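You operate a simulated robot arm through the tools that you are given. There is no shell and no other tool. Be economical: measure what you need, move in short steps, check, and stop when the job is done.

You are at the controls of a simulated robot arm. One attempt, no reset.

JOB
Move R4 to mark 220; set WIDTH to 4 and HEIGHT to 1.
Fine: free its knob, slide, lock it again before the two settings. Leave the other carriages.
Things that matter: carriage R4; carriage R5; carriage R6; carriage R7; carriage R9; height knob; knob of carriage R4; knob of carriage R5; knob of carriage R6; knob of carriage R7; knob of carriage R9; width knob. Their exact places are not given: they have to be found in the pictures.

It is judged by the outcome, as a careful person would: the job done as asked, and still so three seconds after it is handed in. It fails if anything else is knocked over, pushed out of place, dropped, spilled or broken.

ROBOT AND FRAMES
A 6-joint arm with a fingered hand, hanging from a carriage that runs on a gantry, over the field with the corners [-1127, 2087], [-1128, -513], [152, -514], [153, 2086] (x, y) and turns from -389 to 299 degrees about z. Base frame: it is fixed where the carriage stands at the start and does not move with it; the origin is on the floor, on the carriage's upright axis, x ahead of it, y to its left, z up; the surface under the hand at the start is at about z = 820. Readings come in mm, degrees, newtons and seconds.
With the tool pointing down near the work surface it reaches from about 100 to 600 mm from the robot's upright axis, wherever it stands. Its first joint turns from -166.0 to 166.0 degrees. Places, roughly: carriage R4 [600, -200, 1000]; carriage R5 [600, -500, 1000]; carriage R6 [600, -600, 1000]; carriage R7 [600, -900, 1000]; carriage R9 [600, -1100, 1000]; height knob [600, -200, 1200]; knob of carriage R4 [500, -200, 900]; knob of carriage R5 [500, -400, 900]; knob of carriage R6 [500, -600, 900]; knob of carriage R7 [500, -800, 900]; knob of carriage R9 [500, -1000, 900]; width knob [600, -200, 1100]. Payload 4 kg.
The tool frame sits at the grasp point between the pads (the TCP): z along the fingers, y along the line on which they close. The tips reach 30 mm beyond it. The gripper opens to 104 mm. The gripper's body begins 35 mm behind the TCP. The gripper is a hand of 5 fingers: y runs from the thumb to the fingers, the wrist lies at [-15, -113, -190] in the tool frame.
Orientation is that of the tool frame in the base frame, as [roll, pitch, yaw] about the fixed x, y, z axes, in that order (R = Rz(yaw) Ry(pitch) Rx(roll)). With the fingers straight down and the wrist toward the robot, the tool's x, y and z point along [0, 1, 0], [1, 0, 0] and [0, 0, -1] of the base frame.

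CONTROLS
- The arm moves only by the tool move_arm. Its argument "deltas" is a list of rows, each an object of numbers (a shift or turn left out is 0): "tx", "ty", "tz": the shift along the base's x, y, z in mm; "ax", "ay", "az": the turn, a rotation vector about the base's x, y, z in degrees. In form: [{"tx": .., "ty": .., "tz": .., "ax": .., "ay": .., "az": ..}, ...]. A call has 1 to 12 rows; each row is the pose to reach, as a shift and turn from the pose commanded when the call began. Each row takes 0.2 s and may step no farther than 50 mm and 8.6 degrees from the row before; otherwise, the whole call is refused. A pose out of reach is approached as far as the arm can. The call stops where the force on the tool passes 40 N (or 10 N more than at its start, if that is more) or the arm is blocked; 0.2 s more then pass. In this call time passes only in rows, and 0.2 s behind the last. The reply holds the time, the measured pose of the TCP, the force on the tool along the base axes, the opening and the grip force, in the units named above and with some noise, with the torque about the TCP (base axes, N m) and any sound that the robot's microphone picked up.
- Cameras (640 x 400 px; columns grow to the right, rows downward): "scene" is now at [241.2, -50.8, 1797.1]; the picture's right is [-0.78, -0.63, 0.00], its down [-0.56, 0.69, -0.45] and it looks along [0.29, -0.35, -0.89] (base axes); focal length 282 px, centre (320, 200). "wrist" rides on the gripper at [60, -83, -120] in the tool frame; the picture's right is [-0.79, 0.29, -0.54], its down [-0.56, -0.71, 0.44] and it looks along [-0.26, 0.65, 0.72] (tool axes); focal length 234 px, centre (320, 200).
- get_image(camera): a new picture of that camera. It takes no simulated time.
- move_column(by): slides the trunk up (or, below 0, down) by that many mm; the arm and the scene camera ride with it, the base frame stays. It gives what a move gives, with no picture.
- base_move(legs): drives the robot by 1 to 6 legs, each [ahead, left, turn to the left] in mm, mm and degrees, along the robot's own axes; the way and the turn of a leg run together, so that a leg with both is an arc; at most 1500 mm and 180 degrees a leg. The arm and the cameras ride along, it lands a little off, and it stops where it bumps. It keeps to its track: a leg is cut to what the track allows. It gives what a move gives.
- set_fingers(index, middle, ring, little, thumb_bend, thumb_turn): sets how far each is bent, from 0 (flat) to 1 (curled in); at 0.3 the hand is open as for a grip, at 0.7 the pads meet at the TCP. One left out holds its place. A second passes; each finger stops where it meets its share of the squeeze, and holds until it gets a number again. It is the only way to open and close the hand. It gives what a move gives, with no picture; readings hold the bend of each and the force on index, middle, ring, little, thumb and palm. thumb_turn goes from beside the hand (0) to across from the fingers (1), as for a grip.
- pan_tilt(pan, tilt): turns the head with the scene camera to pan (to the left, within 155 degrees either way) and tilt (down, from -29 to 69), counted from straight ahead of the robot. It gives what a move gives.
- measure_at(camera, pixels): for up to 12 pixels [column, row] of the newest picture of that camera ("zoom" is the newest enlarged one), the place [x, y, z] in the base frame of the surface seen there, good to about 3 mm. It takes no simulated time.
- zoom(camera, box): a new picture of the part [left, top, right, bottom] of that camera's present view, enlarged. It takes no simulated time.
- hand_in(): hands the job in; it is judged then, once.

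Work in short steps. Measure before you move; look again where a grasp or a placing could have gone wrong, and mend it. You have 80 turns and 52 pictures in all, those below and enlarged ones among them. Open the gripper and draw the arm clear of the work before you hand the job in, unless the task says otherwise; then end with one line.

The tools are called after "Request:" as a command line: name --argument value ..., lists and objects as JSON in quotes. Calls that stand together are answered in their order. move_arm: Moves the arm, as the interface text tells. Its arguments: {"type":"object","properties":{"deltas":{"type":"array"}},"required":["deltas"]} The other tools are called the same way: move_column (by) slides the trunk up or down; set_fingers (index, middle, ring, little, thumb_bend, thumb_turn) moves the fingers one by one; base_move (legs) drives the base; pan_tilt (pan, tilt) turns the head that bears the scene camera; get_image (camera) takes a picture; measure_at (camera, pixels) gives the place of the surface under pixels of a picture; zoom (camera, box) takes an enlarged picture of a part of a camera's view; hand_in () hands the job in.

At the start:

```text
t: 0.0
tool_pos: [348.7, -337.4, 1000.1]
ee_rot: [-180.0, -0.1, 90.0]
ft_force: [-0.5, 0.4, 0.3]
wrist_torque: [-0.01, 0.0, 0.03]
gripper_width: 103.7
gripper_force: 0.0
shape: jaw
bend: [0.3, 0.3, 0.3, 0.3, 0.3, 0.97]
finger forces: [0.1, 0.1, 0.1, 0.1, 0.0, 0.0]
trunk travel left (down, up): [-525.0, 73.0]
robot x, y, heading: [-1.1, 3.0, -0.3]
head pan, tilt: [-50.8, 62.9]
```

scene: 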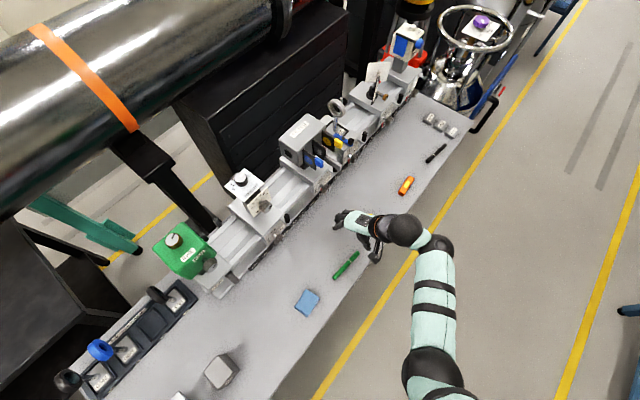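
wrist: 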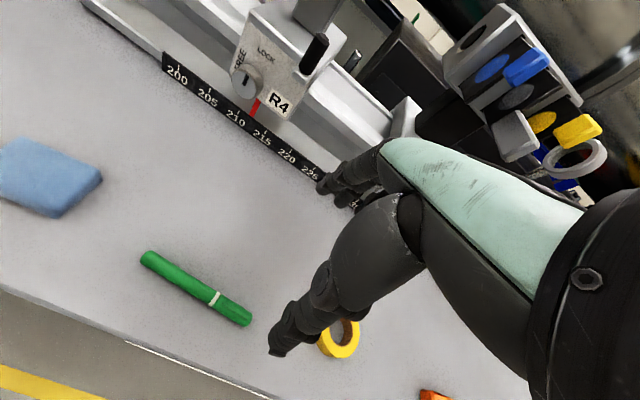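

The wrist view shows R4's carriage (col 270, row 70) with a lock knob at (245,82), a pointer at about 212, and a black post. I zoom in on both views.

Request:
zoom --camera "wrist" --box '[150, 0, 400, 200]'

Request:
zoom --camera "scene" --box '[140, 140, 340, 300]'

```text
2.00 times, centred on (275, 100) of wrist
```

zoom: 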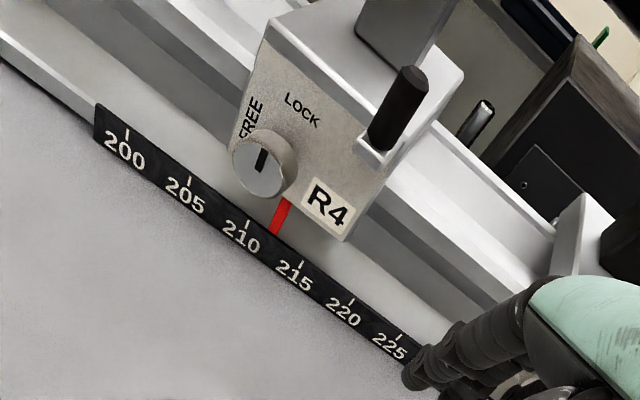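

```text
2.50 times, centred on (240, 220) of scene
```

zoom: 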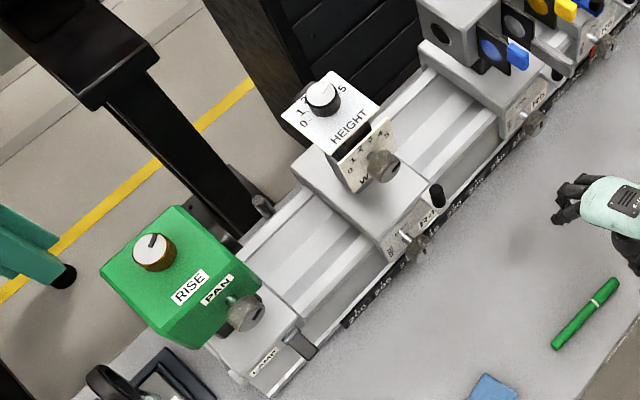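

The pointer is near 212.5 in the zoom, with the knob slot pointing toward LOCK. I measure the knob, post, ticks and pointer in the wrist picture, and the setting knobs in the scene zoom.

Request:
measure_at --camera "wrist" --pixels '[[243, 86], [254, 80], [321, 37], [306, 74], [178, 67], [209, 91], [239, 114], [265, 133], [290, 151], [251, 117], [262, 45], [285, 80]]'

Request:
measure_at --camera "zoom" --pixels '[[322, 92], [323, 108], [350, 100], [385, 165], [372, 163], [355, 180], [380, 140], [437, 190], [405, 238], [420, 245], [300, 115], [348, 82]]'

```text
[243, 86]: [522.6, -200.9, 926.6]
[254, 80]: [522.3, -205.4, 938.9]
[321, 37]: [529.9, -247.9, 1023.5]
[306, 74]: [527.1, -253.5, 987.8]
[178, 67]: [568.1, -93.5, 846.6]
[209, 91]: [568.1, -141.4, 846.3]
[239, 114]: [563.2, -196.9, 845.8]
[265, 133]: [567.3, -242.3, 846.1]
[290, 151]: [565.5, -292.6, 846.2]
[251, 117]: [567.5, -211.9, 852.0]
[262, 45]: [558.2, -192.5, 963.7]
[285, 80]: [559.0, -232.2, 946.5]
```

```text
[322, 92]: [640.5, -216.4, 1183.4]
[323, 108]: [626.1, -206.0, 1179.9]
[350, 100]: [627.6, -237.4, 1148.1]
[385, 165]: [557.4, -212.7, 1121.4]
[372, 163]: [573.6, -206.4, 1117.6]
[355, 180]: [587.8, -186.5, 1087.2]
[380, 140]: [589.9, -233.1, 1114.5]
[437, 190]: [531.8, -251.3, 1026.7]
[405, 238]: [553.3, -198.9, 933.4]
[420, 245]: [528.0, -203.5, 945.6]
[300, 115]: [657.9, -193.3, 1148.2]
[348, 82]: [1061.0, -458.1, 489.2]
```

The scale is about 9.95 mm per mark, so R4 sits at about 212 and needs roughly −80 mm in y. I zoom tighter on the lock knob and on the two setting dials.

Request:
zoom --camera "wrist" --box '[215, 20, 335, 130]'

Request:
zoom --camera "scene" --box '[210, 160, 290, 220]'

```text
3.64 times, centred on (275, 75) of wrist
```

zoom: 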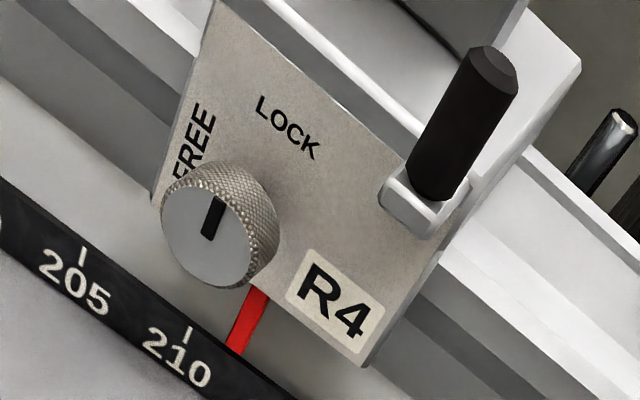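

```text
6.67 times, centred on (250, 190) of scene
```

zoom: 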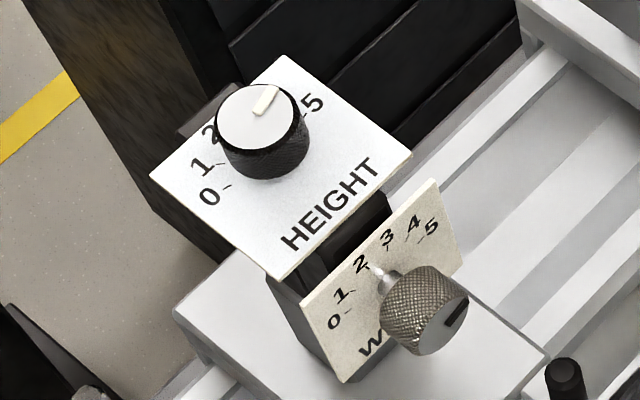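

The lock knob's line points up at LOCK, with FREE a quarter turn anticlockwise. I measure the two dials in this zoom.

Request:
measure_at --camera "zoom" --pixels '[[222, 118], [292, 110], [254, 87], [262, 142], [256, 113], [275, 90], [262, 185], [330, 200], [442, 322], [455, 318], [425, 350], [462, 295]]'

Request:
measure_at --camera "wrist" --pixels '[[235, 92], [240, 71], [253, 93], [245, 102], [225, 74], [246, 86], [250, 77]]'

```text
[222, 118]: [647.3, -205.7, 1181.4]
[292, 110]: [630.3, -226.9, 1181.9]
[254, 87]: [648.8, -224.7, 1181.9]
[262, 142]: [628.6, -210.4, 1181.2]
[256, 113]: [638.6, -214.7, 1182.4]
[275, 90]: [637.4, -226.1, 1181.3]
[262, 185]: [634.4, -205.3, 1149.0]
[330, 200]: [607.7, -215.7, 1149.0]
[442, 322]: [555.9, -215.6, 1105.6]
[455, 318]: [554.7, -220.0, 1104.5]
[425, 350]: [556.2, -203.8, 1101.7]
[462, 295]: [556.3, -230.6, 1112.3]
```

```text
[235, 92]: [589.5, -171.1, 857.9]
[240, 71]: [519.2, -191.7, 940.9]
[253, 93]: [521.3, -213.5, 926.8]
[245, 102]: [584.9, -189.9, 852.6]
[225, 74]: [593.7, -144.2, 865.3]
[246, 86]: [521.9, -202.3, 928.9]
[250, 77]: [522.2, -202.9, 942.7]
```

Lock knob centre is about (522, −202, 931). I first shift the robot right so it stands in front of R4; the hand stays at x≈349, clear of the carriages.

Request:
base_move --legs '[[-60, -150, 0]]'

Request:
move_arm --deltas '[{"tz": 20, "az": -8.5}, {"tz": 40, "az": -17}, {"tz": 60, "az": -25.5}, {"tz": 80, "az": -34}, {"tz": 100, "az": -42.5}, {"tz": 100, "ty": 20, "az": -51}, {"tz": 100, "ty": 40, "az": -59.5}, {"tz": 100, "ty": 60, "az": -68}, {"tz": 100, "ty": 80, "az": -76.5}, {"tz": 100, "ty": 100, "az": -85}, {"tz": 100, "ty": 120, "az": -90}]'

```text
t: 1.4
tool_pos: [285.2, -488.5, 999.4]
ee_rot: [180.0, -0.1, 89.6]
ft_force: [0.0, 0.2, -0.1]
wrist_torque: [-0.01, 0.01, 0.0]
gripper_width: 103.5
gripper_force: 0.1
shape: jaw
bend: [0.3, 0.3, 0.3, 0.3, 0.3, 0.97]
finger forces: [0.0, 0.0, 0.1, 0.1, 0.0, 0.1]
trunk travel left (down, up): [-525.0, 73.0]
robot x, y, heading: [-57.5, -148.9, -0.4]
head pan, tilt: [-50.8, 62.9]
```

```text
t: 3.8
tool_pos: [291.2, -425.1, 1011.7]
ee_rot: [179.9, -0.4, -0.3]
ft_force: [-1.0, -1.7, -0.2]
wrist_torque: [0.0, -0.03, -0.01]
gripper_width: 103.8
gripper_force: 0.0
shape: jaw
bend: [0.3, 0.3, 0.3, 0.3, 0.3, 0.97]
finger forces: [0.1, 0.0, 0.0, 0.1, 0.0, 0.0]
out of reach, approached as far as the arm can: row 8, 9, 10, 11
trunk travel left (down, up): [-525.0, 73.0]
robot x, y, heading: [-60.6, -147.0, -0.2]
head pan, tilt: [-50.8, 62.9]
```

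The yaw worked (wrist now to the left); height was limited. Next I tilt the fingers forward about y by 90° at x≈390, still clear of the carriage fronts.

Request:
move_arm --deltas '[{"tx": 8, "ty": 10, "ay": -8.5}, {"tx": 16, "ty": 20, "ay": -17}, {"tx": 24, "ty": 30, "ay": -25.5}, {"tx": 32, "ty": 40, "ay": -34}, {"tx": 40, "ty": 60, "ay": -42.5}, {"tx": 50, "ty": 80, "ay": -51}, {"tx": 60, "ty": 100, "ay": -59.5}, {"tx": 70, "ty": 120, "ay": -68}, {"tx": 80, "ty": 140, "ay": -76.5}, {"tx": 90, "ty": 160, "ay": -85}, {"tx": 100, "ty": 180, "ay": -90}]'

Request:
get_image --camera "wrist"

Request:
get_image --camera "scene"

```text
t: 6.2
tool_pos: [393.0, -247.4, 1008.9]
ee_rot: [-80.3, -89.6, -99.7]
ft_force: [0.0, -0.4, 0.5]
wrist_torque: [0.02, -0.03, -0.01]
gripper_width: 103.6
gripper_force: 0.0
shape: jaw
bend: [0.3, 0.3, 0.3, 0.3, 0.3, 0.97]
finger forces: [0.1, 0.2, 0.0, 0.0, 0.1, 0.0]
trunk travel left (down, up): [-525.0, 73.0]
robot x, y, heading: [-59.3, -147.2, -0.4]
head pan, tilt: [-50.8, 62.9]
```

```text
45 pictures are left
```

wrist: 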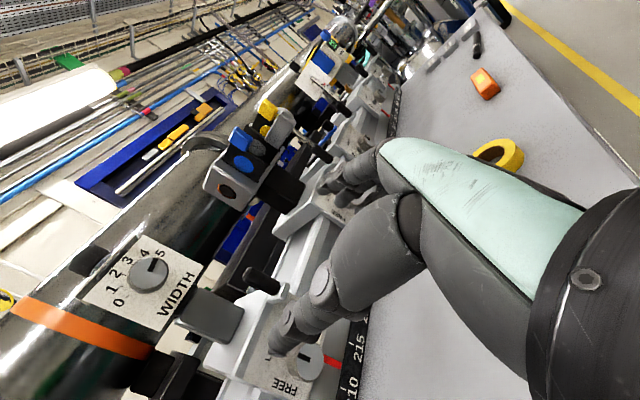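

```text
44 pictures are left
```

scene: 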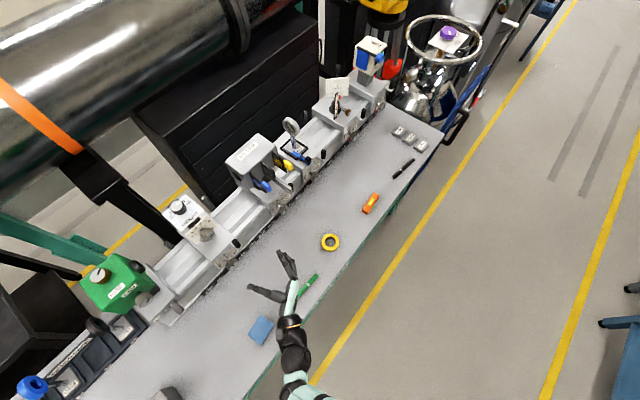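

The hand is now level, wrist to the left, and the wrist picture shows the WIDTH dial at (148,275) head-on. I zoom it to read the setting and angles, and measure the dial labels.

Request:
zoom --camera "wrist" --box '[80, 220, 240, 330]'

Request:
zoom --camera "scene" --box '[155, 185, 235, 245]'

```text
3.64 times, centred on (160, 275) of wrist
```

zoom: 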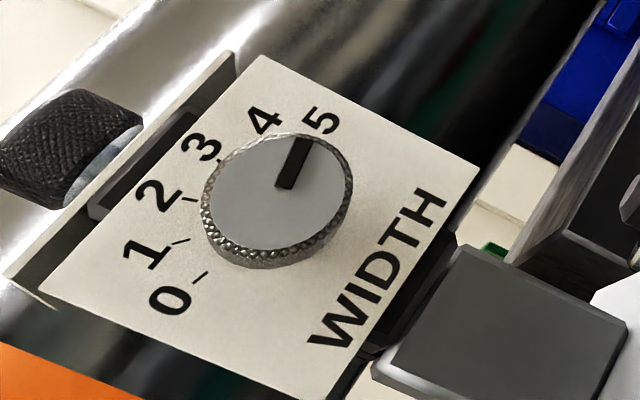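

```text
6.67 times, centred on (195, 215) of scene
```

zoom: 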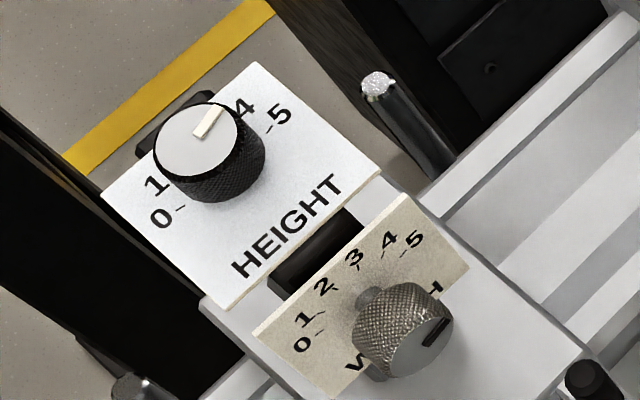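

I measure the tick marks and pointer ends on both dials to get the needed angles.

Request:
measure_at --camera "wrist" --pixels '[[148.2, 275], [150.4, 271.4], [154.5, 260], [127.3, 295.6], [121.5, 286.5], [123.7, 274.7], [132.5, 263.5], [145, 253], [160.5, 253], [117, 297], [166, 276], [145, 289]]'

Request:
measure_at --camera "zoom" --pixels '[[199, 137], [217, 112], [180, 206], [270, 130], [160, 217], [155, 185], [245, 108], [282, 117], [196, 105], [165, 170], [235, 140], [205, 175]]'

```text
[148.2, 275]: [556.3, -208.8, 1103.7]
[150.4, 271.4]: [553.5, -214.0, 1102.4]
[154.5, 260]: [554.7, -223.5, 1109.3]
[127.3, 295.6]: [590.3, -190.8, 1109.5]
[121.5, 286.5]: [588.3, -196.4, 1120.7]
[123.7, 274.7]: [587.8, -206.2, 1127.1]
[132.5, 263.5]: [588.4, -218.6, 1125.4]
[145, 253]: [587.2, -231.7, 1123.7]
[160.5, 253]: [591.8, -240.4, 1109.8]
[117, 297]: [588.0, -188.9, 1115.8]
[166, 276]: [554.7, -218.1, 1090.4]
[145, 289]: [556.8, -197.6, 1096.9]
```

```text
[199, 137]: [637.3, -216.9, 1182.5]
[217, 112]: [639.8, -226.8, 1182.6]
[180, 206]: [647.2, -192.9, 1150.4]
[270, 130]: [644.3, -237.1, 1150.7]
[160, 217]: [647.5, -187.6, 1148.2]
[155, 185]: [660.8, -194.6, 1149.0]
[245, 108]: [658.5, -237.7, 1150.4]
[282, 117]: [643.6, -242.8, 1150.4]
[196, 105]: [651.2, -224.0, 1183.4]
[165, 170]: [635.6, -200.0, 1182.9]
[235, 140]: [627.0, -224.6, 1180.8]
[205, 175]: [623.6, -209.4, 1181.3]
```

WIDTH ticks fit 30° steps around (−212, 1106), with 0 at −75° and 5 at +75°; both pointers sit near 5. Now I roll the hand clockwise about x so the wrist is up and slightly right, lowering toward the lock-knob height but staying at x≈400.

Request:
move_arm --deltas '[{"ax": 8.5, "ty": 4, "tz": 0}, {"ax": 17, "ty": 8, "tz": 0}, {"ax": 25.5, "ty": 12, "tz": 0}, {"ax": 34, "ty": 16, "tz": -5}, {"ax": 42.5, "ty": 20, "tz": -10}, {"ax": 51, "ty": 24, "tz": -20}, {"ax": 59.5, "ty": 28, "tz": -30}, {"ax": 68, "ty": 32, "tz": -40}, {"ax": 76.5, "ty": 36, "tz": -50}, {"ax": 85, "ty": 40, "tz": -60}, {"ax": 93.5, "ty": 44, "tz": -70}, {"ax": 102, "ty": 45, "tz": -78}]'

Request:
get_image --camera "wrist"

```text
t: 8.8
tool_pos: [366.9, -244.9, 887.3]
ee_rot: [-89.2, 12.0, -89.1]
ft_force: [0.5, -0.9, 4.1]
wrist_torque: [0.01, 0.04, -0.03]
gripper_width: 103.3
gripper_force: 0.0
shape: jaw
bend: [0.3, 0.32, 0.3, 0.3, 0.3, 0.97]
finger forces: [0.0, 3.6, 0.0, 0.1, 0.1, 0.1]
out of reach, approached as far as the arm can: row 11, 12
trunk travel left (down, up): [-525.0, 73.0]
robot x, y, heading: [-58.6, -149.1, -0.5]
head pan, tilt: [-50.8, 62.9]
```

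```text
41 pictures are left
```

wrist: 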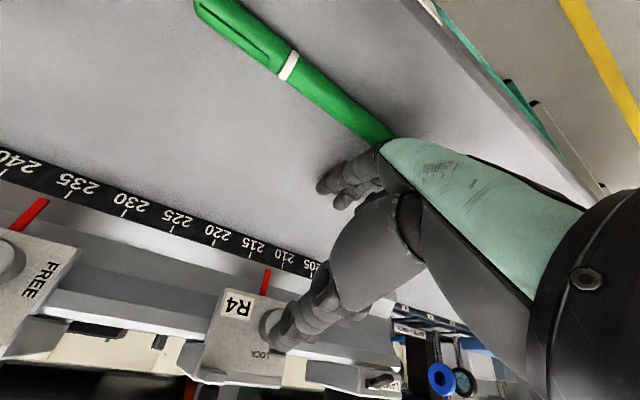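

Fingers are at z≈820 over the table with 3.6 N on the middle finger, so the hand has sagged low because the pose was out of reach. I lift with the trunk right away.

Request:
move_column --by 60

Request:
get_image --camera "scene"

```text
t: 9.8
tool_pos: [364.7, -243.0, 946.6]
ee_rot: [-89.3, 12.0, -88.9]
ft_force: [0.2, -0.2, 0.4]
wrist_torque: [-0.01, -0.01, 0.02]
gripper_width: 104.0
gripper_force: 0.1
shape: jaw
bend: [0.3, 0.3, 0.3, 0.3, 0.3, 0.97]
finger forces: [0.0, 0.0, 0.0, 0.0, 0.0, 0.0]
trunk travel left (down, up): [-585.0, 13.0]
robot x, y, heading: [-61.1, -147.5, -0.3]
head pan, tilt: [-50.8, 62.9]
```

```text
40 pictures are left
```

scene: 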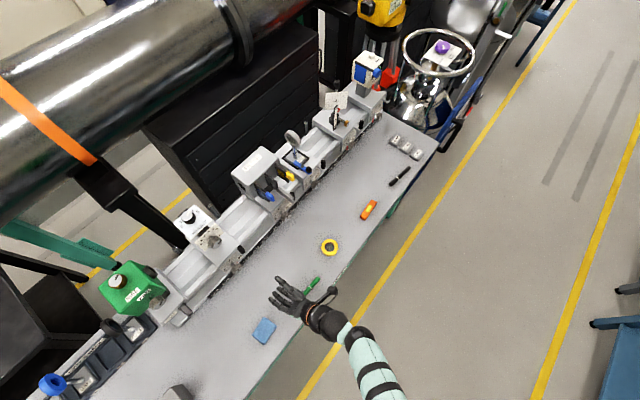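

The hand is clear at z≈947 and the pen was barely touched. I drive back 150 mm for a more natural reach, then move the hand toward (440, −203, 935), and check.

Request:
base_move --legs '[[-150, 0, 0]]'

Request:
move_arm --deltas '[{"tx": 45, "ty": 5}, {"tx": 90, "ty": 15}, {"tx": 135, "ty": 25}, {"tx": 180, "ty": 35}, {"tx": 205, "ty": 40}]'

Request:
set_fingers --index 0.42 --middle 0.42 --ring 0.42 --little 0.42 --thumb_bend 0.42

Request:
get_image --camera "wrist"

Request:
get_image --camera "scene"

```text
t: 11.2
tool_pos: [213.5, -243.7, 947.7]
ee_rot: [-89.3, 11.9, -89.0]
ft_force: [0.8, 0.4, 0.0]
wrist_torque: [-0.02, -0.03, 0.01]
gripper_width: 104.0
gripper_force: 0.1
shape: jaw
bend: [0.3, 0.3, 0.3, 0.3, 0.3, 0.97]
finger forces: [0.1, 0.0, 0.0, 0.0, 0.0, 0.0]
trunk travel left (down, up): [-585.0, 13.0]
robot x, y, heading: [-215.6, -149.6, -1.1]
head pan, tilt: [-50.8, 62.9]
```

```text
t: 12.4
tool_pos: [399.1, -231.4, 980.2]
ee_rot: [-88.5, 11.3, -87.6]
ft_force: [-0.4, -0.8, 0.2]
wrist_torque: [-0.02, 0.03, 0.0]
gripper_width: 104.0
gripper_force: 0.1
shape: jaw
bend: [0.3, 0.3, 0.3, 0.3, 0.3, 0.97]
finger forces: [0.0, 0.0, 0.0, 0.0, 0.1, 0.1]
out of reach, approached as far as the arm can: row 1, 2, 3, 4, 5
trunk travel left (down, up): [-585.0, 13.0]
robot x, y, heading: [-216.2, -146.5, -0.6]
head pan, tilt: [-50.8, 62.9]
```

```text
t: 13.4
tool_pos: [395.6, -230.2, 975.7]
ee_rot: [-88.8, 11.5, -87.6]
ft_force: [-0.2, 0.2, -0.3]
wrist_torque: [-0.01, 0.04, -0.01]
gripper_width: 73.3
gripper_force: 0.1
shape: fingers
bend: [0.42, 0.42, 0.42, 0.42, 0.42, 0.97]
finger forces: [0.0, 0.1, 0.0, 0.0, 0.0, 0.1]
trunk travel left (down, up): [-585.0, 13.0]
robot x, y, heading: [-213.5, -151.4, -0.6]
head pan, tilt: [-50.8, 62.9]
```

```text
39 pictures are left
```

wrist: 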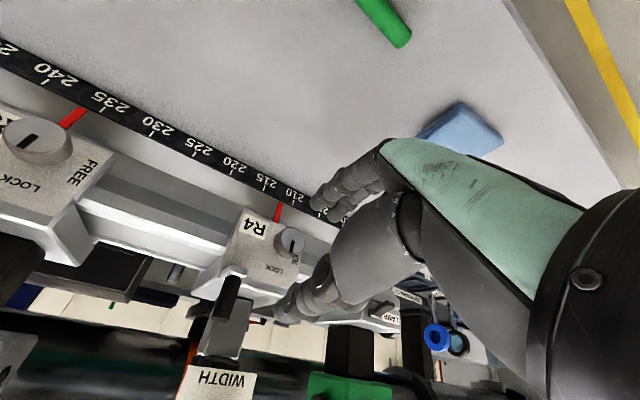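

```text
38 pictures are left
```

scene: 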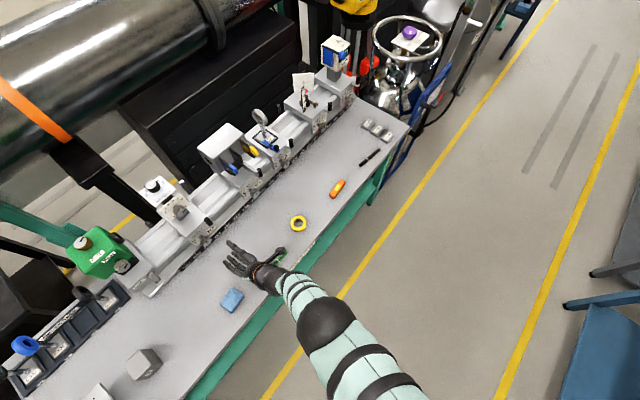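

The reach limit seems to come from rolling past upright. I roll back 30° (wrist ~18° left of up) and head for x≈440, y≈−203, z≈935.

Request:
move_arm --deltas '[{"ax": -8}, {"ax": -16}, {"ax": -24}, {"ax": -30}, {"ax": -30, "tx": 20, "ty": 14, "tz": -20}, {"ax": -30, "tx": 40, "ty": 28, "tz": -40}]'

```text
t: 14.8
tool_pos: [408.6, -197.4, 976.3]
ee_rot: [-89.7, -18.0, -89.1]
ft_force: [-0.5, 0.1, 0.1]
wrist_torque: [-0.01, 0.01, 0.0]
gripper_width: 73.4
gripper_force: 0.0
shape: fingers
bend: [0.42, 0.42, 0.42, 0.42, 0.42, 0.97]
finger forces: [0.0, 0.0, 0.1, 0.0, 0.0, 0.0]
out of reach, approached as far as the arm can: row 1, 2, 3, 4, 5, 6
trunk travel left (down, up): [-585.0, 13.0]
robot x, y, heading: [-213.9, -146.0, -0.7]
head pan, tilt: [-50.8, 62.9]
```

Still flagged, so I test whether trunk height is the cause: lift the arm, then lower the trunk by the same amount.

Request:
move_arm --deltas '[{"tz": 40}, {"tz": 80}]'

Request:
move_column --by -80

Request:
move_arm --deltas '[{"tx": 30}]'

```text
t: 15.6
tool_pos: [371.1, -203.0, 992.6]
ee_rot: [-97.8, -18.0, -86.6]
ft_force: [-2.3, -0.1, -1.1]
wrist_torque: [-0.02, -0.13, 0.0]
gripper_width: 73.1
gripper_force: 0.0
shape: fingers
bend: [0.42, 0.42, 0.42, 0.42, 0.42, 0.97]
finger forces: [0.0, 0.0, 0.0, 0.0, 0.0, 0.0]
out of reach, approached as far as the arm can: row 1
trunk travel left (down, up): [-585.0, 13.0]
robot x, y, heading: [-212.5, -146.1, -0.6]
head pan, tilt: [-50.8, 62.9]
stopped in row 2: the arm was blocked; the commanded pose is now the measured one
```

```text
t: 16.8
tool_pos: [377.0, -202.4, 917.7]
ee_rot: [-97.2, -17.9, -86.9]
ft_force: [0.5, -0.5, 0.6]
wrist_torque: [-0.02, 0.0, -0.01]
gripper_width: 73.1
gripper_force: 0.0
shape: fingers
bend: [0.42, 0.42, 0.42, 0.42, 0.42, 0.97]
finger forces: [0.1, 0.1, 0.1, 0.0, 0.0, 0.1]
trunk travel left (down, up): [-505.0, 93.0]
robot x, y, heading: [-208.3, -150.8, -0.5]
head pan, tilt: [-50.8, 62.9]
```

```text
t: 17.2
tool_pos: [407.3, -204.3, 917.7]
ee_rot: [-97.2, -17.8, -86.8]
ft_force: [0.0, 0.1, -0.6]
wrist_torque: [0.0, -0.01, 0.02]
gripper_width: 72.9
gripper_force: 0.0
shape: fingers
bend: [0.42, 0.42, 0.42, 0.42, 0.42, 0.97]
finger forces: [0.0, 0.0, 0.1, 0.0, 0.0, 0.0]
trunk travel left (down, up): [-505.0, 93.0]
robot x, y, heading: [-210.4, -148.8, -0.6]
head pan, tilt: [-50.8, 62.9]
```

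Lowering the trunk fixed it; the hand points 7° down. I level it and raise to z≈931, moving to x≈430.

Request:
move_arm --deltas '[{"tx": 10, "ty": 1, "tz": 6, "ay": -3.5}, {"tx": 23, "ty": 1.5, "tz": 14, "ay": -7}]'

Request:
get_image --camera "wrist"

Request:
zoom --camera "scene" --box '[140, 160, 320, 300]'

```text
t: 17.8
tool_pos: [432.0, -202.3, 932.8]
ee_rot: [-89.7, -18.2, -89.2]
ft_force: [-0.4, -0.5, 0.2]
wrist_torque: [-0.01, -0.03, 0.01]
gripper_width: 72.9
gripper_force: 0.0
shape: fingers
bend: [0.42, 0.42, 0.42, 0.42, 0.42, 0.97]
finger forces: [0.0, 0.0, 0.0, 0.1, 0.0, 0.0]
trunk travel left (down, up): [-505.0, 93.0]
robot x, y, heading: [-215.6, -145.5, -0.6]
head pan, tilt: [-50.8, 62.9]
```

```text
37 pictures are left
```

wrist: 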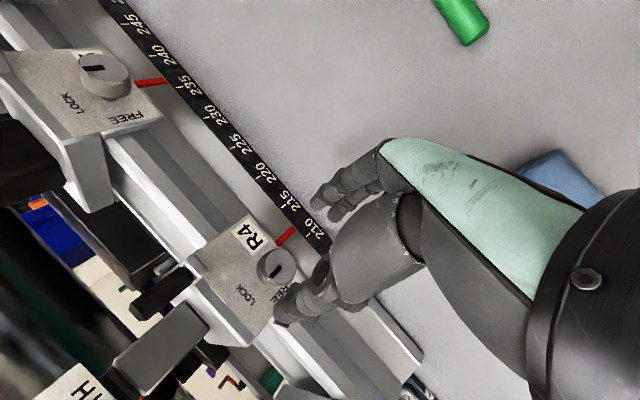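

```text
2.86 times, centred on (230, 230) of scene
```

zoom: 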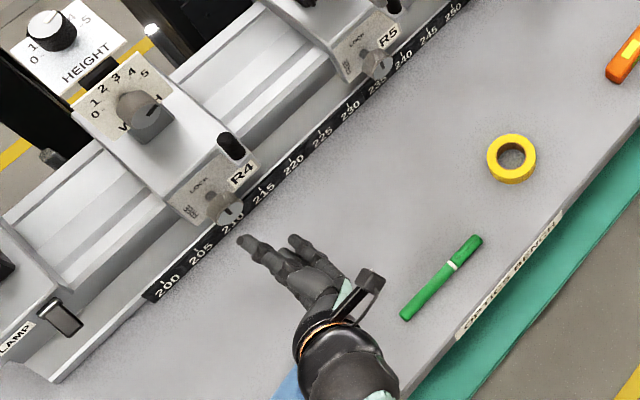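

Now at (432, −202, 933), no flags. I try rolling clockwise 25° again here so that a full −90° turn ends with the wrist near left.

Request:
move_arm --deltas '[{"ax": 8}, {"ax": 16}, {"ax": 25, "tx": 10}, {"ax": 30, "tx": 30}]'

```text
refused: row 3 steps farther than a row can; nothing moved
```

Step 3 was 9°, too much; I resend with smaller steps.

Request:
move_arm --deltas '[{"ax": 8}, {"ax": 16}, {"ax": 24, "tx": 10}, {"ax": 30, "tx": 30}]'

```text
t: 18.8
tool_pos: [433.5, -236.4, 926.4]
ee_rot: [-88.4, 8.9, -87.1]
ft_force: [1.4, -0.9, 0.7]
wrist_torque: [0.01, 0.01, 0.05]
gripper_width: 73.0
gripper_force: 0.1
shape: fingers
bend: [0.42, 0.42, 0.42, 0.42, 0.42, 0.97]
finger forces: [0.0, 0.0, 0.0, 0.1, 0.1, 0.0]
out of reach, approached as far as the arm can: row 2, 3, 4
trunk travel left (down, up): [-505.0, 93.0]
robot x, y, heading: [-213.9, -145.7, -0.5]
head pan, tilt: [-50.8, 62.9]
```

Rolling past upright is joint-limited, so I'll use two partial turns instead. I go back to the 18°-left-of-up pose.

Request:
move_arm --deltas '[{"ax": -8, "ty": 8}, {"ax": -16, "ty": 16}, {"ax": -24, "ty": 25, "tz": 5}, {"ax": -27, "ty": 34, "tz": 6, "tx": 5}]'

```text
t: 19.8
tool_pos: [439.1, -198.1, 924.4]
ee_rot: [-90.1, -18.0, -86.9]
ft_force: [-0.3, 0.0, 0.2]
wrist_torque: [-0.02, -0.03, 0.01]
gripper_width: 73.1
gripper_force: 0.0
shape: fingers
bend: [0.42, 0.42, 0.42, 0.42, 0.42, 0.97]
finger forces: [0.0, 0.1, 0.0, 0.1, 0.0, 0.1]
out of reach, approached as far as the arm can: row 1, 2, 3, 4
trunk travel left (down, up): [-505.0, 93.0]
robot x, y, heading: [-214.5, -148.8, -0.5]
head pan, tilt: [-50.8, 62.9]
```

A small correction: roll 7° more to the left, yaw −3°, and align with the knob axis (−202.5, 931).

Request:
move_arm --deltas '[{"ax": -7, "az": -3, "ty": -4, "tz": 6.5}, {"ax": -7, "az": -3, "ty": -4, "tz": 6.5, "tx": 20}]'

Request:
zoom --camera "wrist" --box '[200, 180, 420, 340]'

```text
t: 20.4
tool_pos: [444.8, -202.7, 938.0]
ee_rot: [-90.4, -25.0, -89.8]
ft_force: [-0.7, -0.5, 1.0]
wrist_torque: [-0.02, 0.01, 0.0]
gripper_width: 73.2
gripper_force: 0.0
shape: fingers
bend: [0.42, 0.42, 0.42, 0.42, 0.42, 0.97]
finger forces: [0.0, 0.0, 0.0, 0.0, 0.0, 0.0]
out of reach, approached as far as the arm can: row 2
trunk travel left (down, up): [-505.0, 93.0]
robot x, y, heading: [-213.1, -148.6, -0.6]
head pan, tilt: [-50.8, 62.9]
```

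```text
2.50 times, centred on (310, 260) of wrist
```

zoom: 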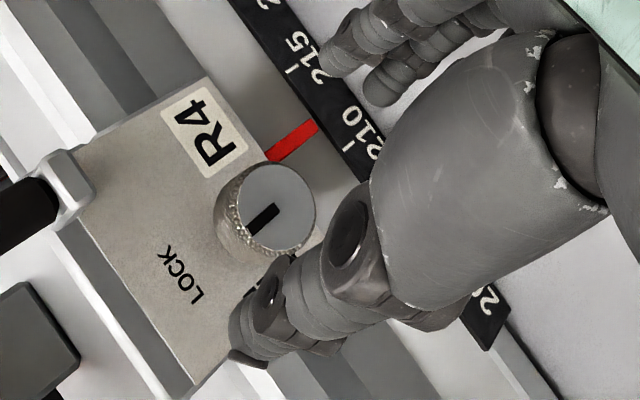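

The arm is fully extended at x≈445. I pull the hand back 45 mm and drive the base forward 75 mm, leaving the tips short of the knob.

Request:
move_arm --deltas '[{"tx": -45}]'

Request:
base_move --legs '[[75, 0, 0]]'

Request:
set_fingers --ring 0.42

Request:
get_image --camera "wrist"

Request:
zoom --camera "scene" --box '[130, 130, 310, 270]'

```text
t: 20.8
tool_pos: [405.6, -203.2, 942.3]
ee_rot: [-90.0, -25.1, -90.2]
ft_force: [2.8, -0.6, 2.5]
wrist_torque: [0.04, 0.17, -0.04]
gripper_width: 73.3
gripper_force: 0.1
shape: fingers
bend: [0.42, 0.42, 0.42, 0.42, 0.42, 0.97]
finger forces: [0.1, 0.0, 0.0, 0.1, 0.1, 0.0]
trunk travel left (down, up): [-505.0, 93.0]
robot x, y, heading: [-213.1, -151.6, -0.4]
head pan, tilt: [-50.8, 62.9]
```

```text
t: 21.8
tool_pos: [474.7, -202.7, 937.1]
ee_rot: [-90.4, -25.1, -89.7]
ft_force: [-0.2, 0.1, -0.3]
wrist_torque: [0.03, -0.02, 0.0]
gripper_width: 73.2
gripper_force: 0.1
shape: fingers
bend: [0.42, 0.42, 0.42, 0.42, 0.42, 0.97]
finger forces: [0.1, 0.0, 0.0, 0.0, 0.0, 0.0]
trunk travel left (down, up): [-505.0, 93.0]
robot x, y, heading: [-142.2, -148.8, -0.6]
head pan, tilt: [-50.8, 62.9]
```

```text
t: 22.8
tool_pos: [474.6, -202.9, 938.0]
ee_rot: [-90.4, -25.0, -89.8]
ft_force: [-0.3, -0.4, 0.3]
wrist_torque: [-0.01, 0.01, 0.01]
gripper_width: 73.0
gripper_force: 0.0
shape: fingers
bend: [0.42, 0.42, 0.42, 0.42, 0.42, 0.97]
finger forces: [0.0, 0.0, 0.0, 0.1, 0.0, 0.0]
trunk travel left (down, up): [-505.0, 93.0]
robot x, y, heading: [-140.6, -149.8, -0.5]
head pan, tilt: [-50.8, 62.9]
```

```text
34 pictures are left
```

wrist: 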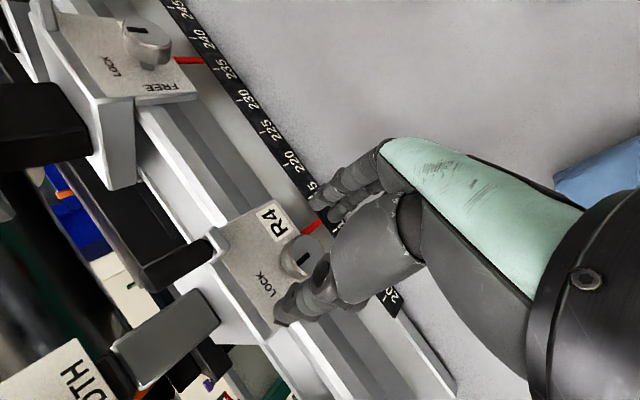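

```text
2.86 times, centred on (220, 200) of scene
```

zoom: 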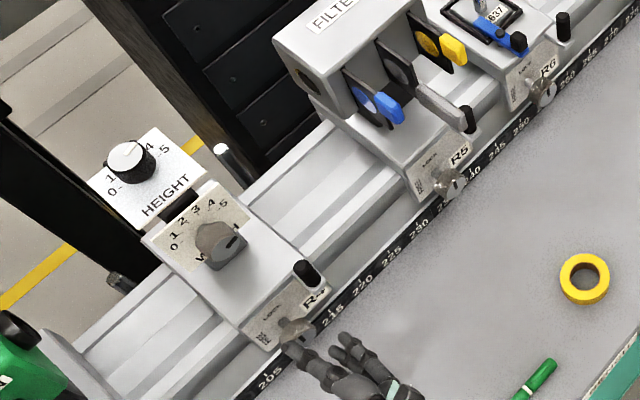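

The TCP axis projects to about (297,259), right on the knob at (298,258). I measure the knob face again for a precise centre.

Request:
measure_at --camera "wrist" --pixels '[[302, 258], [292, 246], [312, 246], [302, 240], [296, 270], [318, 255], [304, 230], [285, 262]]'

Request:
zoom --camera "wrist" --box '[250, 200, 370, 300]'

```text
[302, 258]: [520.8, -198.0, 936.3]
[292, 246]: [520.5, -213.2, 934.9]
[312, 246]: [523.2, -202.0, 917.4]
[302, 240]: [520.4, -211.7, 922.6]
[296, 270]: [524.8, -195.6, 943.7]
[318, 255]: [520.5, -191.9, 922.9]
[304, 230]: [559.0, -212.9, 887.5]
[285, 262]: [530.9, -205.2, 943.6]
```

```text
4.00 times, centred on (310, 250) of wrist
```

zoom: 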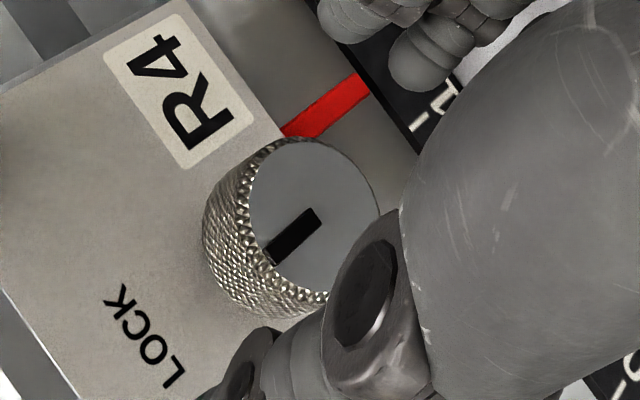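

Knob centre is (521, −202, 930.5), radius about 15. I lower 7 mm and advance to x≈518.

Request:
move_arm --deltas '[{"tz": -7.5, "ty": 0.8}, {"tz": -7.5, "ty": 0.8, "tx": 22}, {"tz": -7.5, "ty": 0.8, "tx": 43}]'

Request:
get_image --camera "wrist"

```text
t: 23.6
tool_pos: [515.1, -203.4, 932.5]
ee_rot: [-90.3, -25.0, -89.8]
ft_force: [-1.3, 0.0, -1.0]
wrist_torque: [-0.01, -0.06, 0.04]
gripper_width: 72.8
gripper_force: 0.0
shape: fingers
bend: [0.42, 0.42, 0.42, 0.42, 0.42, 0.97]
finger forces: [0.1, 0.0, 0.0, 0.0, 0.1, 0.0]
trunk travel left (down, up): [-505.0, 93.0]
robot x, y, heading: [-142.3, -144.8, -0.9]
head pan, tilt: [-50.8, 62.9]
```

```text
31 pictures are left
```

wrist: 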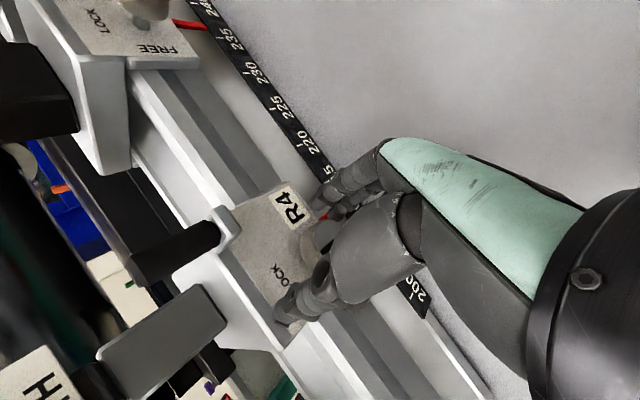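

The knob sits between thumb and fingers with no contact. I close index, middle and thumb.

Request:
set_fingers --index 0.7 --middle 0.7 --thumb_bend 0.7

Request:
zoom --camera "wrist" --box '[220, 160, 420, 320]'

```text
t: 24.6
tool_pos: [515.6, -205.1, 931.9]
ee_rot: [-90.5, -25.0, -89.9]
ft_force: [3.7, -4.4, -12.5]
wrist_torque: [-0.07, 0.25, -0.08]
gripper_width: 21.6
gripper_force: 10.7
shape: fingers
bend: [0.6, 0.59, 0.42, 0.42, 0.65, 0.97]
finger forces: [7.6, 9.7, 0.1, 0.0, 3.4, 0.0]
trunk travel left (down, up): [-505.0, 93.0]
robot x, y, heading: [-138.6, -152.0, -0.7]
head pan, tilt: [-50.8, 62.9]
```

```text
2.50 times, centred on (320, 240) of wrist
```

zoom: 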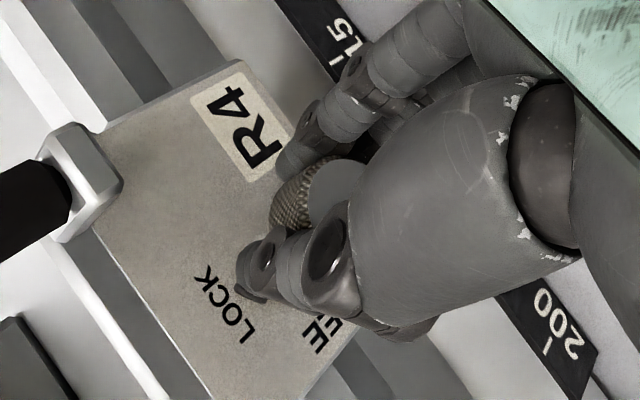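

Gripped, but the fingers below push more than the thumb; I shift ~2.5 mm along the closing line and firm up the thumb.

Request:
move_arm --deltas '[{"tz": -2.5, "ty": -0.5}]'

Request:
set_fingers --index 0.75 --middle 0.75 --thumb_bend 0.8

```text
t: 25.0
tool_pos: [514.8, -204.0, 932.4]
ee_rot: [-90.5, -25.1, -89.8]
ft_force: [4.4, -4.4, -12.3]
wrist_torque: [-0.04, 0.25, -0.12]
gripper_width: 21.6
gripper_force: 10.9
shape: fingers
bend: [0.6, 0.59, 0.42, 0.42, 0.65, 0.97]
finger forces: [7.8, 9.8, 0.0, 0.0, 3.2, 0.0]
out of reach, approached as far as the arm can: row 1
trunk travel left (down, up): [-505.0, 93.0]
robot x, y, heading: [-138.0, -150.0, -0.8]
head pan, tilt: [-50.8, 62.9]
```

```text
t: 26.0
tool_pos: [516.5, -203.6, 932.9]
ee_rot: [-90.3, -25.0, -89.8]
ft_force: [3.5, -2.7, -5.3]
wrist_torque: [-0.08, 0.09, -0.06]
gripper_width: 19.0
gripper_force: 16.7
shape: fingers
bend: [0.59, 0.58, 0.42, 0.42, 0.68, 0.96]
finger forces: [9.1, 10.2, 0.1, 0.1, 14.2, 0.0]
trunk travel left (down, up): [-505.0, 93.0]
robot x, y, heading: [-139.9, -148.7, -0.6]
head pan, tilt: [-50.8, 62.9]
```

Balanced grip of ~14 N. I turn anticlockwise about x by 60°.

Request:
move_arm --deltas '[{"ax": -7.5}, {"ax": -15}, {"ax": -22.5}, {"ax": -30}, {"ax": -37.5}, {"ax": -45}, {"ax": -52.5}, {"ax": -60}]'

Request:
get_image --camera "wrist"

```text
t: 27.8
tool_pos: [438.5, -238.3, 1012.2]
ee_rot: [-93.5, -84.2, -86.9]
ft_force: [1.1, 0.9, 0.9]
wrist_torque: [0.0, 0.0, -0.05]
gripper_width: 0.0
gripper_force: 0.1
shape: fingers
bend: [0.65, 0.71, 0.42, 0.42, 0.78, 0.97]
finger forces: [0.0, 0.1, 0.0, 0.0, 0.0, 0.0]
out of reach, approached as far as the arm can: row 1, 2, 3, 4, 5, 6, 7, 8
trunk travel left (down, up): [-505.0, 93.0]
robot x, y, heading: [-139.2, -147.0, -0.7]
head pan, tilt: [-50.8, 62.9]
```

```text
29 pictures are left
```

wrist: 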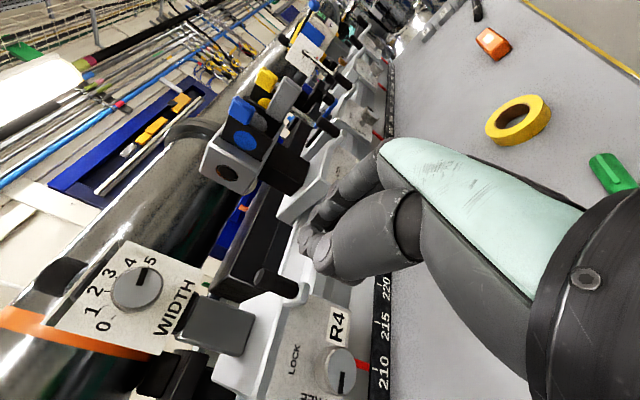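

The arm ran out of reach and slid off the knob upward and back. I check the lock knob, carriage and post state up close.

Request:
zoom --camera "wrist" --box '[250, 270, 410, 400]'

Request:
measure_at --camera "wrist" --pixels '[[340, 374], [340, 360], [325, 374], [355, 374], [340, 390], [361, 366], [272, 282]]'

```text
3.08 times, centred on (330, 335) of wrist
```

zoom: 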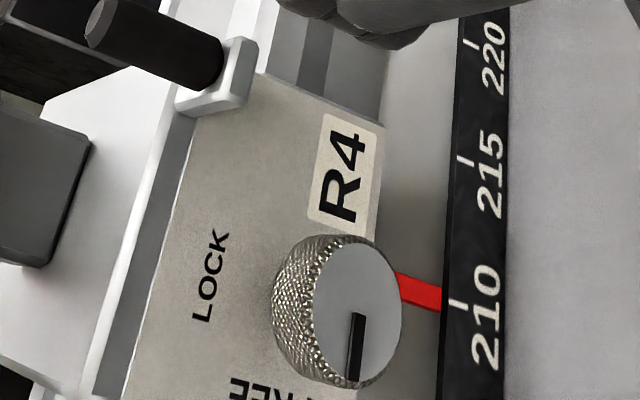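

```text
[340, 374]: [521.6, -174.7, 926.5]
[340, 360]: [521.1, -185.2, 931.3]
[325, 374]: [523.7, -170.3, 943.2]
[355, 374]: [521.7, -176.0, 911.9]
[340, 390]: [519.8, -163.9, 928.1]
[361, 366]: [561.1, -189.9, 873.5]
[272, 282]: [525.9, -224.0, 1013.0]
```

The turn did work: the line now points at FREE, and the carriage has rolled freely ~25 mm to mark ≈210. Now I'll bring the base closer so reach isn't limiting: open the fingers, retract the hand, drive forward and right.

Request:
set_fingers --index 0.42 --middle 0.42 --thumb_bend 0.42

Request:
move_arm --deltas '[{"tx": -40}, {"tx": -80}, {"tx": -115}]'

Request:
base_move --legs '[[115, -60, 0]]'

Request:
move_column --by -30

Request:
get_image --camera "wrist"

Request:
get_image --camera "scene"

```text
t: 28.8
tool_pos: [442.2, -236.4, 1013.1]
ee_rot: [-91.8, -84.1, -88.5]
ft_force: [-0.1, 0.6, 1.1]
wrist_torque: [0.0, 0.0, -0.02]
gripper_width: 72.5
gripper_force: 0.2
shape: fingers
bend: [0.42, 0.42, 0.42, 0.42, 0.42, 0.97]
finger forces: [0.0, 0.0, 0.1, 0.0, 0.1, 0.0]
trunk travel left (down, up): [-505.0, 93.0]
robot x, y, heading: [-138.1, -151.4, -0.6]
head pan, tilt: [-50.8, 62.9]
```

```text
t: 29.6
tool_pos: [327.0, -236.2, 1007.4]
ee_rot: [-93.0, -85.0, -87.4]
ft_force: [0.2, 0.4, -0.8]
wrist_torque: [-0.01, -0.02, -0.05]
gripper_width: 72.3
gripper_force: 0.2
shape: fingers
bend: [0.42, 0.42, 0.42, 0.42, 0.42, 0.97]
finger forces: [0.0, 0.0, 0.0, 0.0, 0.0, 0.1]
trunk travel left (down, up): [-505.0, 93.0]
robot x, y, heading: [-140.7, -150.5, -0.4]
head pan, tilt: [-50.8, 62.9]
```

```text
t: 30.9
tool_pos: [438.6, -294.8, 1005.9]
ee_rot: [-92.7, -85.0, -87.4]
ft_force: [0.3, 0.2, -1.2]
wrist_torque: [-0.02, 0.0, 0.02]
gripper_width: 72.5
gripper_force: 0.2
shape: fingers
bend: [0.42, 0.42, 0.42, 0.42, 0.42, 0.97]
finger forces: [0.1, 0.0, 0.1, 0.0, 0.0, 0.0]
trunk travel left (down, up): [-505.0, 93.0]
robot x, y, heading: [-28.6, -210.2, -0.3]
head pan, tilt: [-50.8, 62.9]
```

```text
t: 31.6
tool_pos: [439.1, -295.2, 977.3]
ee_rot: [-92.5, -85.0, -87.7]
ft_force: [-0.2, 0.3, 0.3]
wrist_torque: [0.01, 0.02, 0.03]
gripper_width: 72.7
gripper_force: 0.0
shape: fingers
bend: [0.42, 0.42, 0.42, 0.42, 0.42, 0.97]
finger forces: [0.0, 0.1, 0.0, 0.0, 0.0, 0.0]
trunk travel left (down, up): [-475.0, 123.0]
robot x, y, heading: [-26.9, -206.0, -0.3]
head pan, tilt: [-50.8, 62.9]
```

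```text
27 pictures are left
```

wrist: 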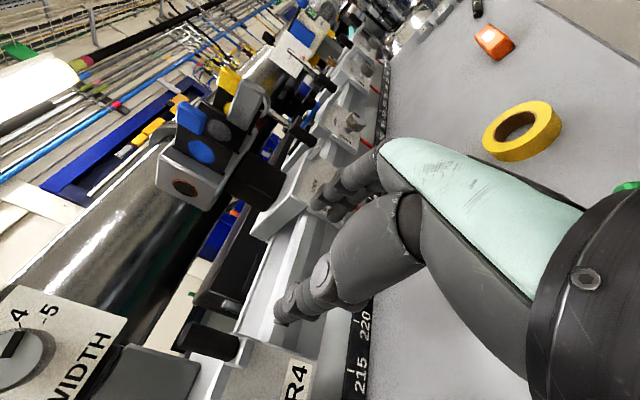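

```text
26 pictures are left
```

scene: 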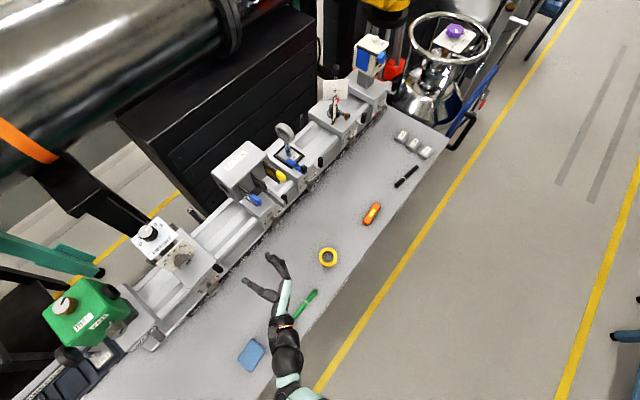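

I measure the post in the wrist view at (190–240, 330–350).

Request:
measure_at --camera "wrist" --pixels '[[190, 333], [212, 341], [230, 347], [210, 333], [210, 350], [240, 362], [350, 372], [362, 315]]'

```text
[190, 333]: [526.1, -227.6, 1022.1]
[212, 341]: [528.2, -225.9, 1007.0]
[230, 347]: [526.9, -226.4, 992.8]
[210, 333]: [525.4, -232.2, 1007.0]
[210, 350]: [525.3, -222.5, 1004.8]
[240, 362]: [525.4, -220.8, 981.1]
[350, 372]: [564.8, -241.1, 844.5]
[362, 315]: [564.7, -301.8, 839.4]
```

Post centre is about (532, −227), z 985–1025. I align in y and z at this x, then advance around the post.

Request:
move_arm --deltas '[{"ty": 34, "tz": 16}, {"ty": 68, "tz": 33}, {"ty": 68, "tz": 33, "tx": 30}, {"ty": 68, "tz": 33, "tx": 60}, {"ty": 68, "tz": 33, "tx": 84}]'

Request:
get_image --camera "wrist"

```text
t: 32.9
tool_pos: [525.8, -227.5, 1008.6]
ee_rot: [-92.6, -85.0, -87.6]
ft_force: [-0.4, 0.4, -0.3]
wrist_torque: [0.02, -0.01, 0.03]
gripper_width: 72.3
gripper_force: 0.1
shape: fingers
bend: [0.42, 0.42, 0.42, 0.42, 0.42, 0.97]
finger forces: [0.0, 0.0, 0.0, 0.1, 0.0, 0.1]
trunk travel left (down, up): [-475.0, 123.0]
robot x, y, heading: [-21.7, -211.3, -0.7]
head pan, tilt: [-50.8, 62.9]
```

```text
25 pictures are left
```

wrist: 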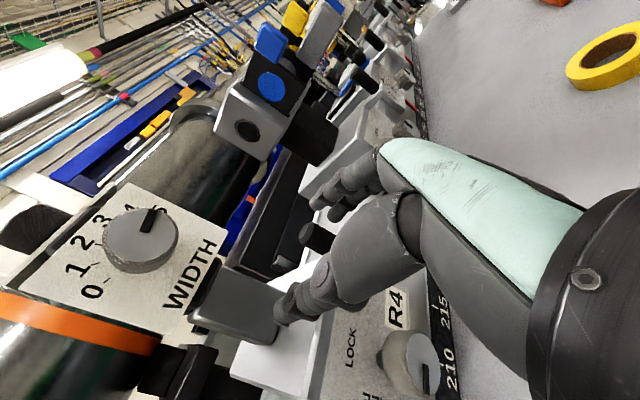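

The post at (315,238) is between thumb and fingers. I close index, middle and thumb gently and see.

Request:
set_fingers --index 0.68 --middle 0.68 --thumb_bend 0.72

Request:
move_arm --deltas '[{"ty": -8}, {"ty": -16}, {"ty": -26}, {"ty": -36}, {"ty": -46}, {"ty": -56}, {"ty": -66}, {"ty": -76}, {"ty": -86}, {"ty": -92}]'

Request:
get_image --camera "wrist"

```text
t: 33.9
tool_pos: [526.3, -226.2, 1006.5]
ee_rot: [-91.1, -85.1, -89.0]
ft_force: [1.9, 2.3, 1.1]
wrist_torque: [-0.01, 0.01, 0.04]
gripper_width: 3.3
gripper_force: 1.9
shape: fingers
bend: [0.68, 0.68, 0.42, 0.42, 0.71, 0.97]
finger forces: [0.1, 0.0, 0.0, 0.0, 2.8, 0.1]
trunk travel left (down, up): [-475.0, 123.0]
robot x, y, heading: [-26.5, -209.6, -0.6]
head pan, tilt: [-50.8, 62.9]
```

```text
t: 36.0
tool_pos: [523.8, -319.4, 1011.1]
ee_rot: [-92.5, -84.9, -87.6]
ft_force: [3.4, 2.3, -1.9]
wrist_torque: [-0.04, 0.04, -0.01]
gripper_width: 5.4
gripper_force: 2.0
shape: fingers
bend: [0.68, 0.68, 0.42, 0.42, 0.69, 0.98]
finger forces: [0.2, 0.0, 0.1, 0.0, 3.7, 0.1]
trunk travel left (down, up): [-475.0, 123.0]
robot x, y, heading: [-27.5, -211.6, -0.5]
head pan, tilt: [-50.8, 62.9]
```

```text
24 pictures are left
```

wrist: 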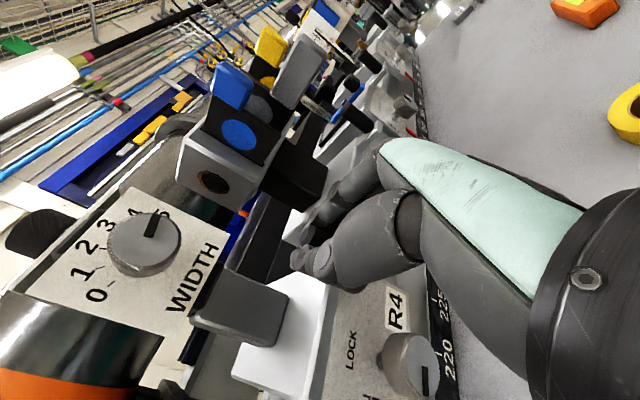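

The carriage followed. I zoom on the knob/scale region to see the pointer.

Request:
zoom --camera "wrist" --box '[330, 280, 490, 400]'

Request:
zoom --camera "scene" --box '[150, 190, 300, 310]'

Request:
measure_at --camera "wrist" --pixels '[[423, 365], [423, 350], [423, 385], [412, 368], [436, 368], [395, 320]]'

```text
3.33 times, centred on (410, 340) of wrist
```

zoom: 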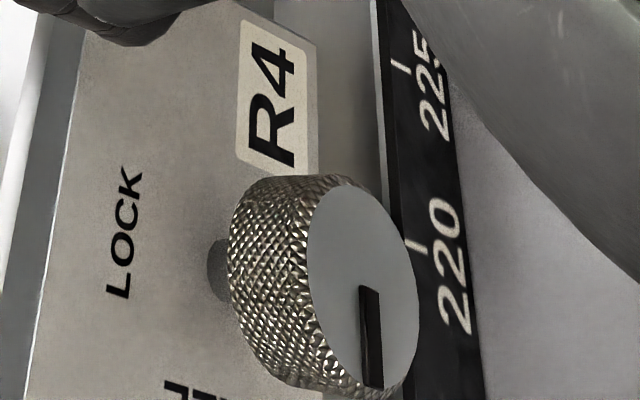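

```text
3.33 times, centred on (225, 250) of scene
```

zoom: 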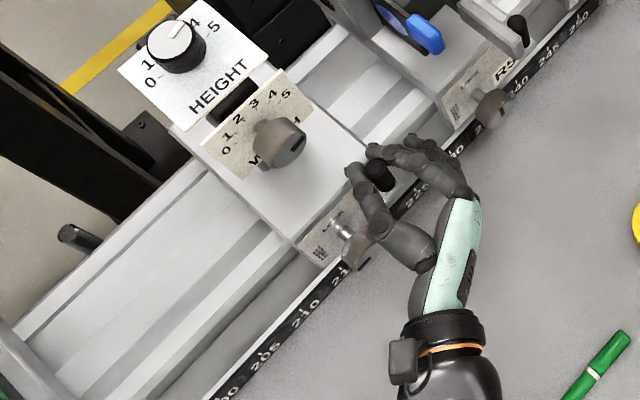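

```text
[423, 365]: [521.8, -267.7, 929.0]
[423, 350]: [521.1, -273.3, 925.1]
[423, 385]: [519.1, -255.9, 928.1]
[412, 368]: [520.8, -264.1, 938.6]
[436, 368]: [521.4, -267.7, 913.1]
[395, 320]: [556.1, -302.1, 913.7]
```

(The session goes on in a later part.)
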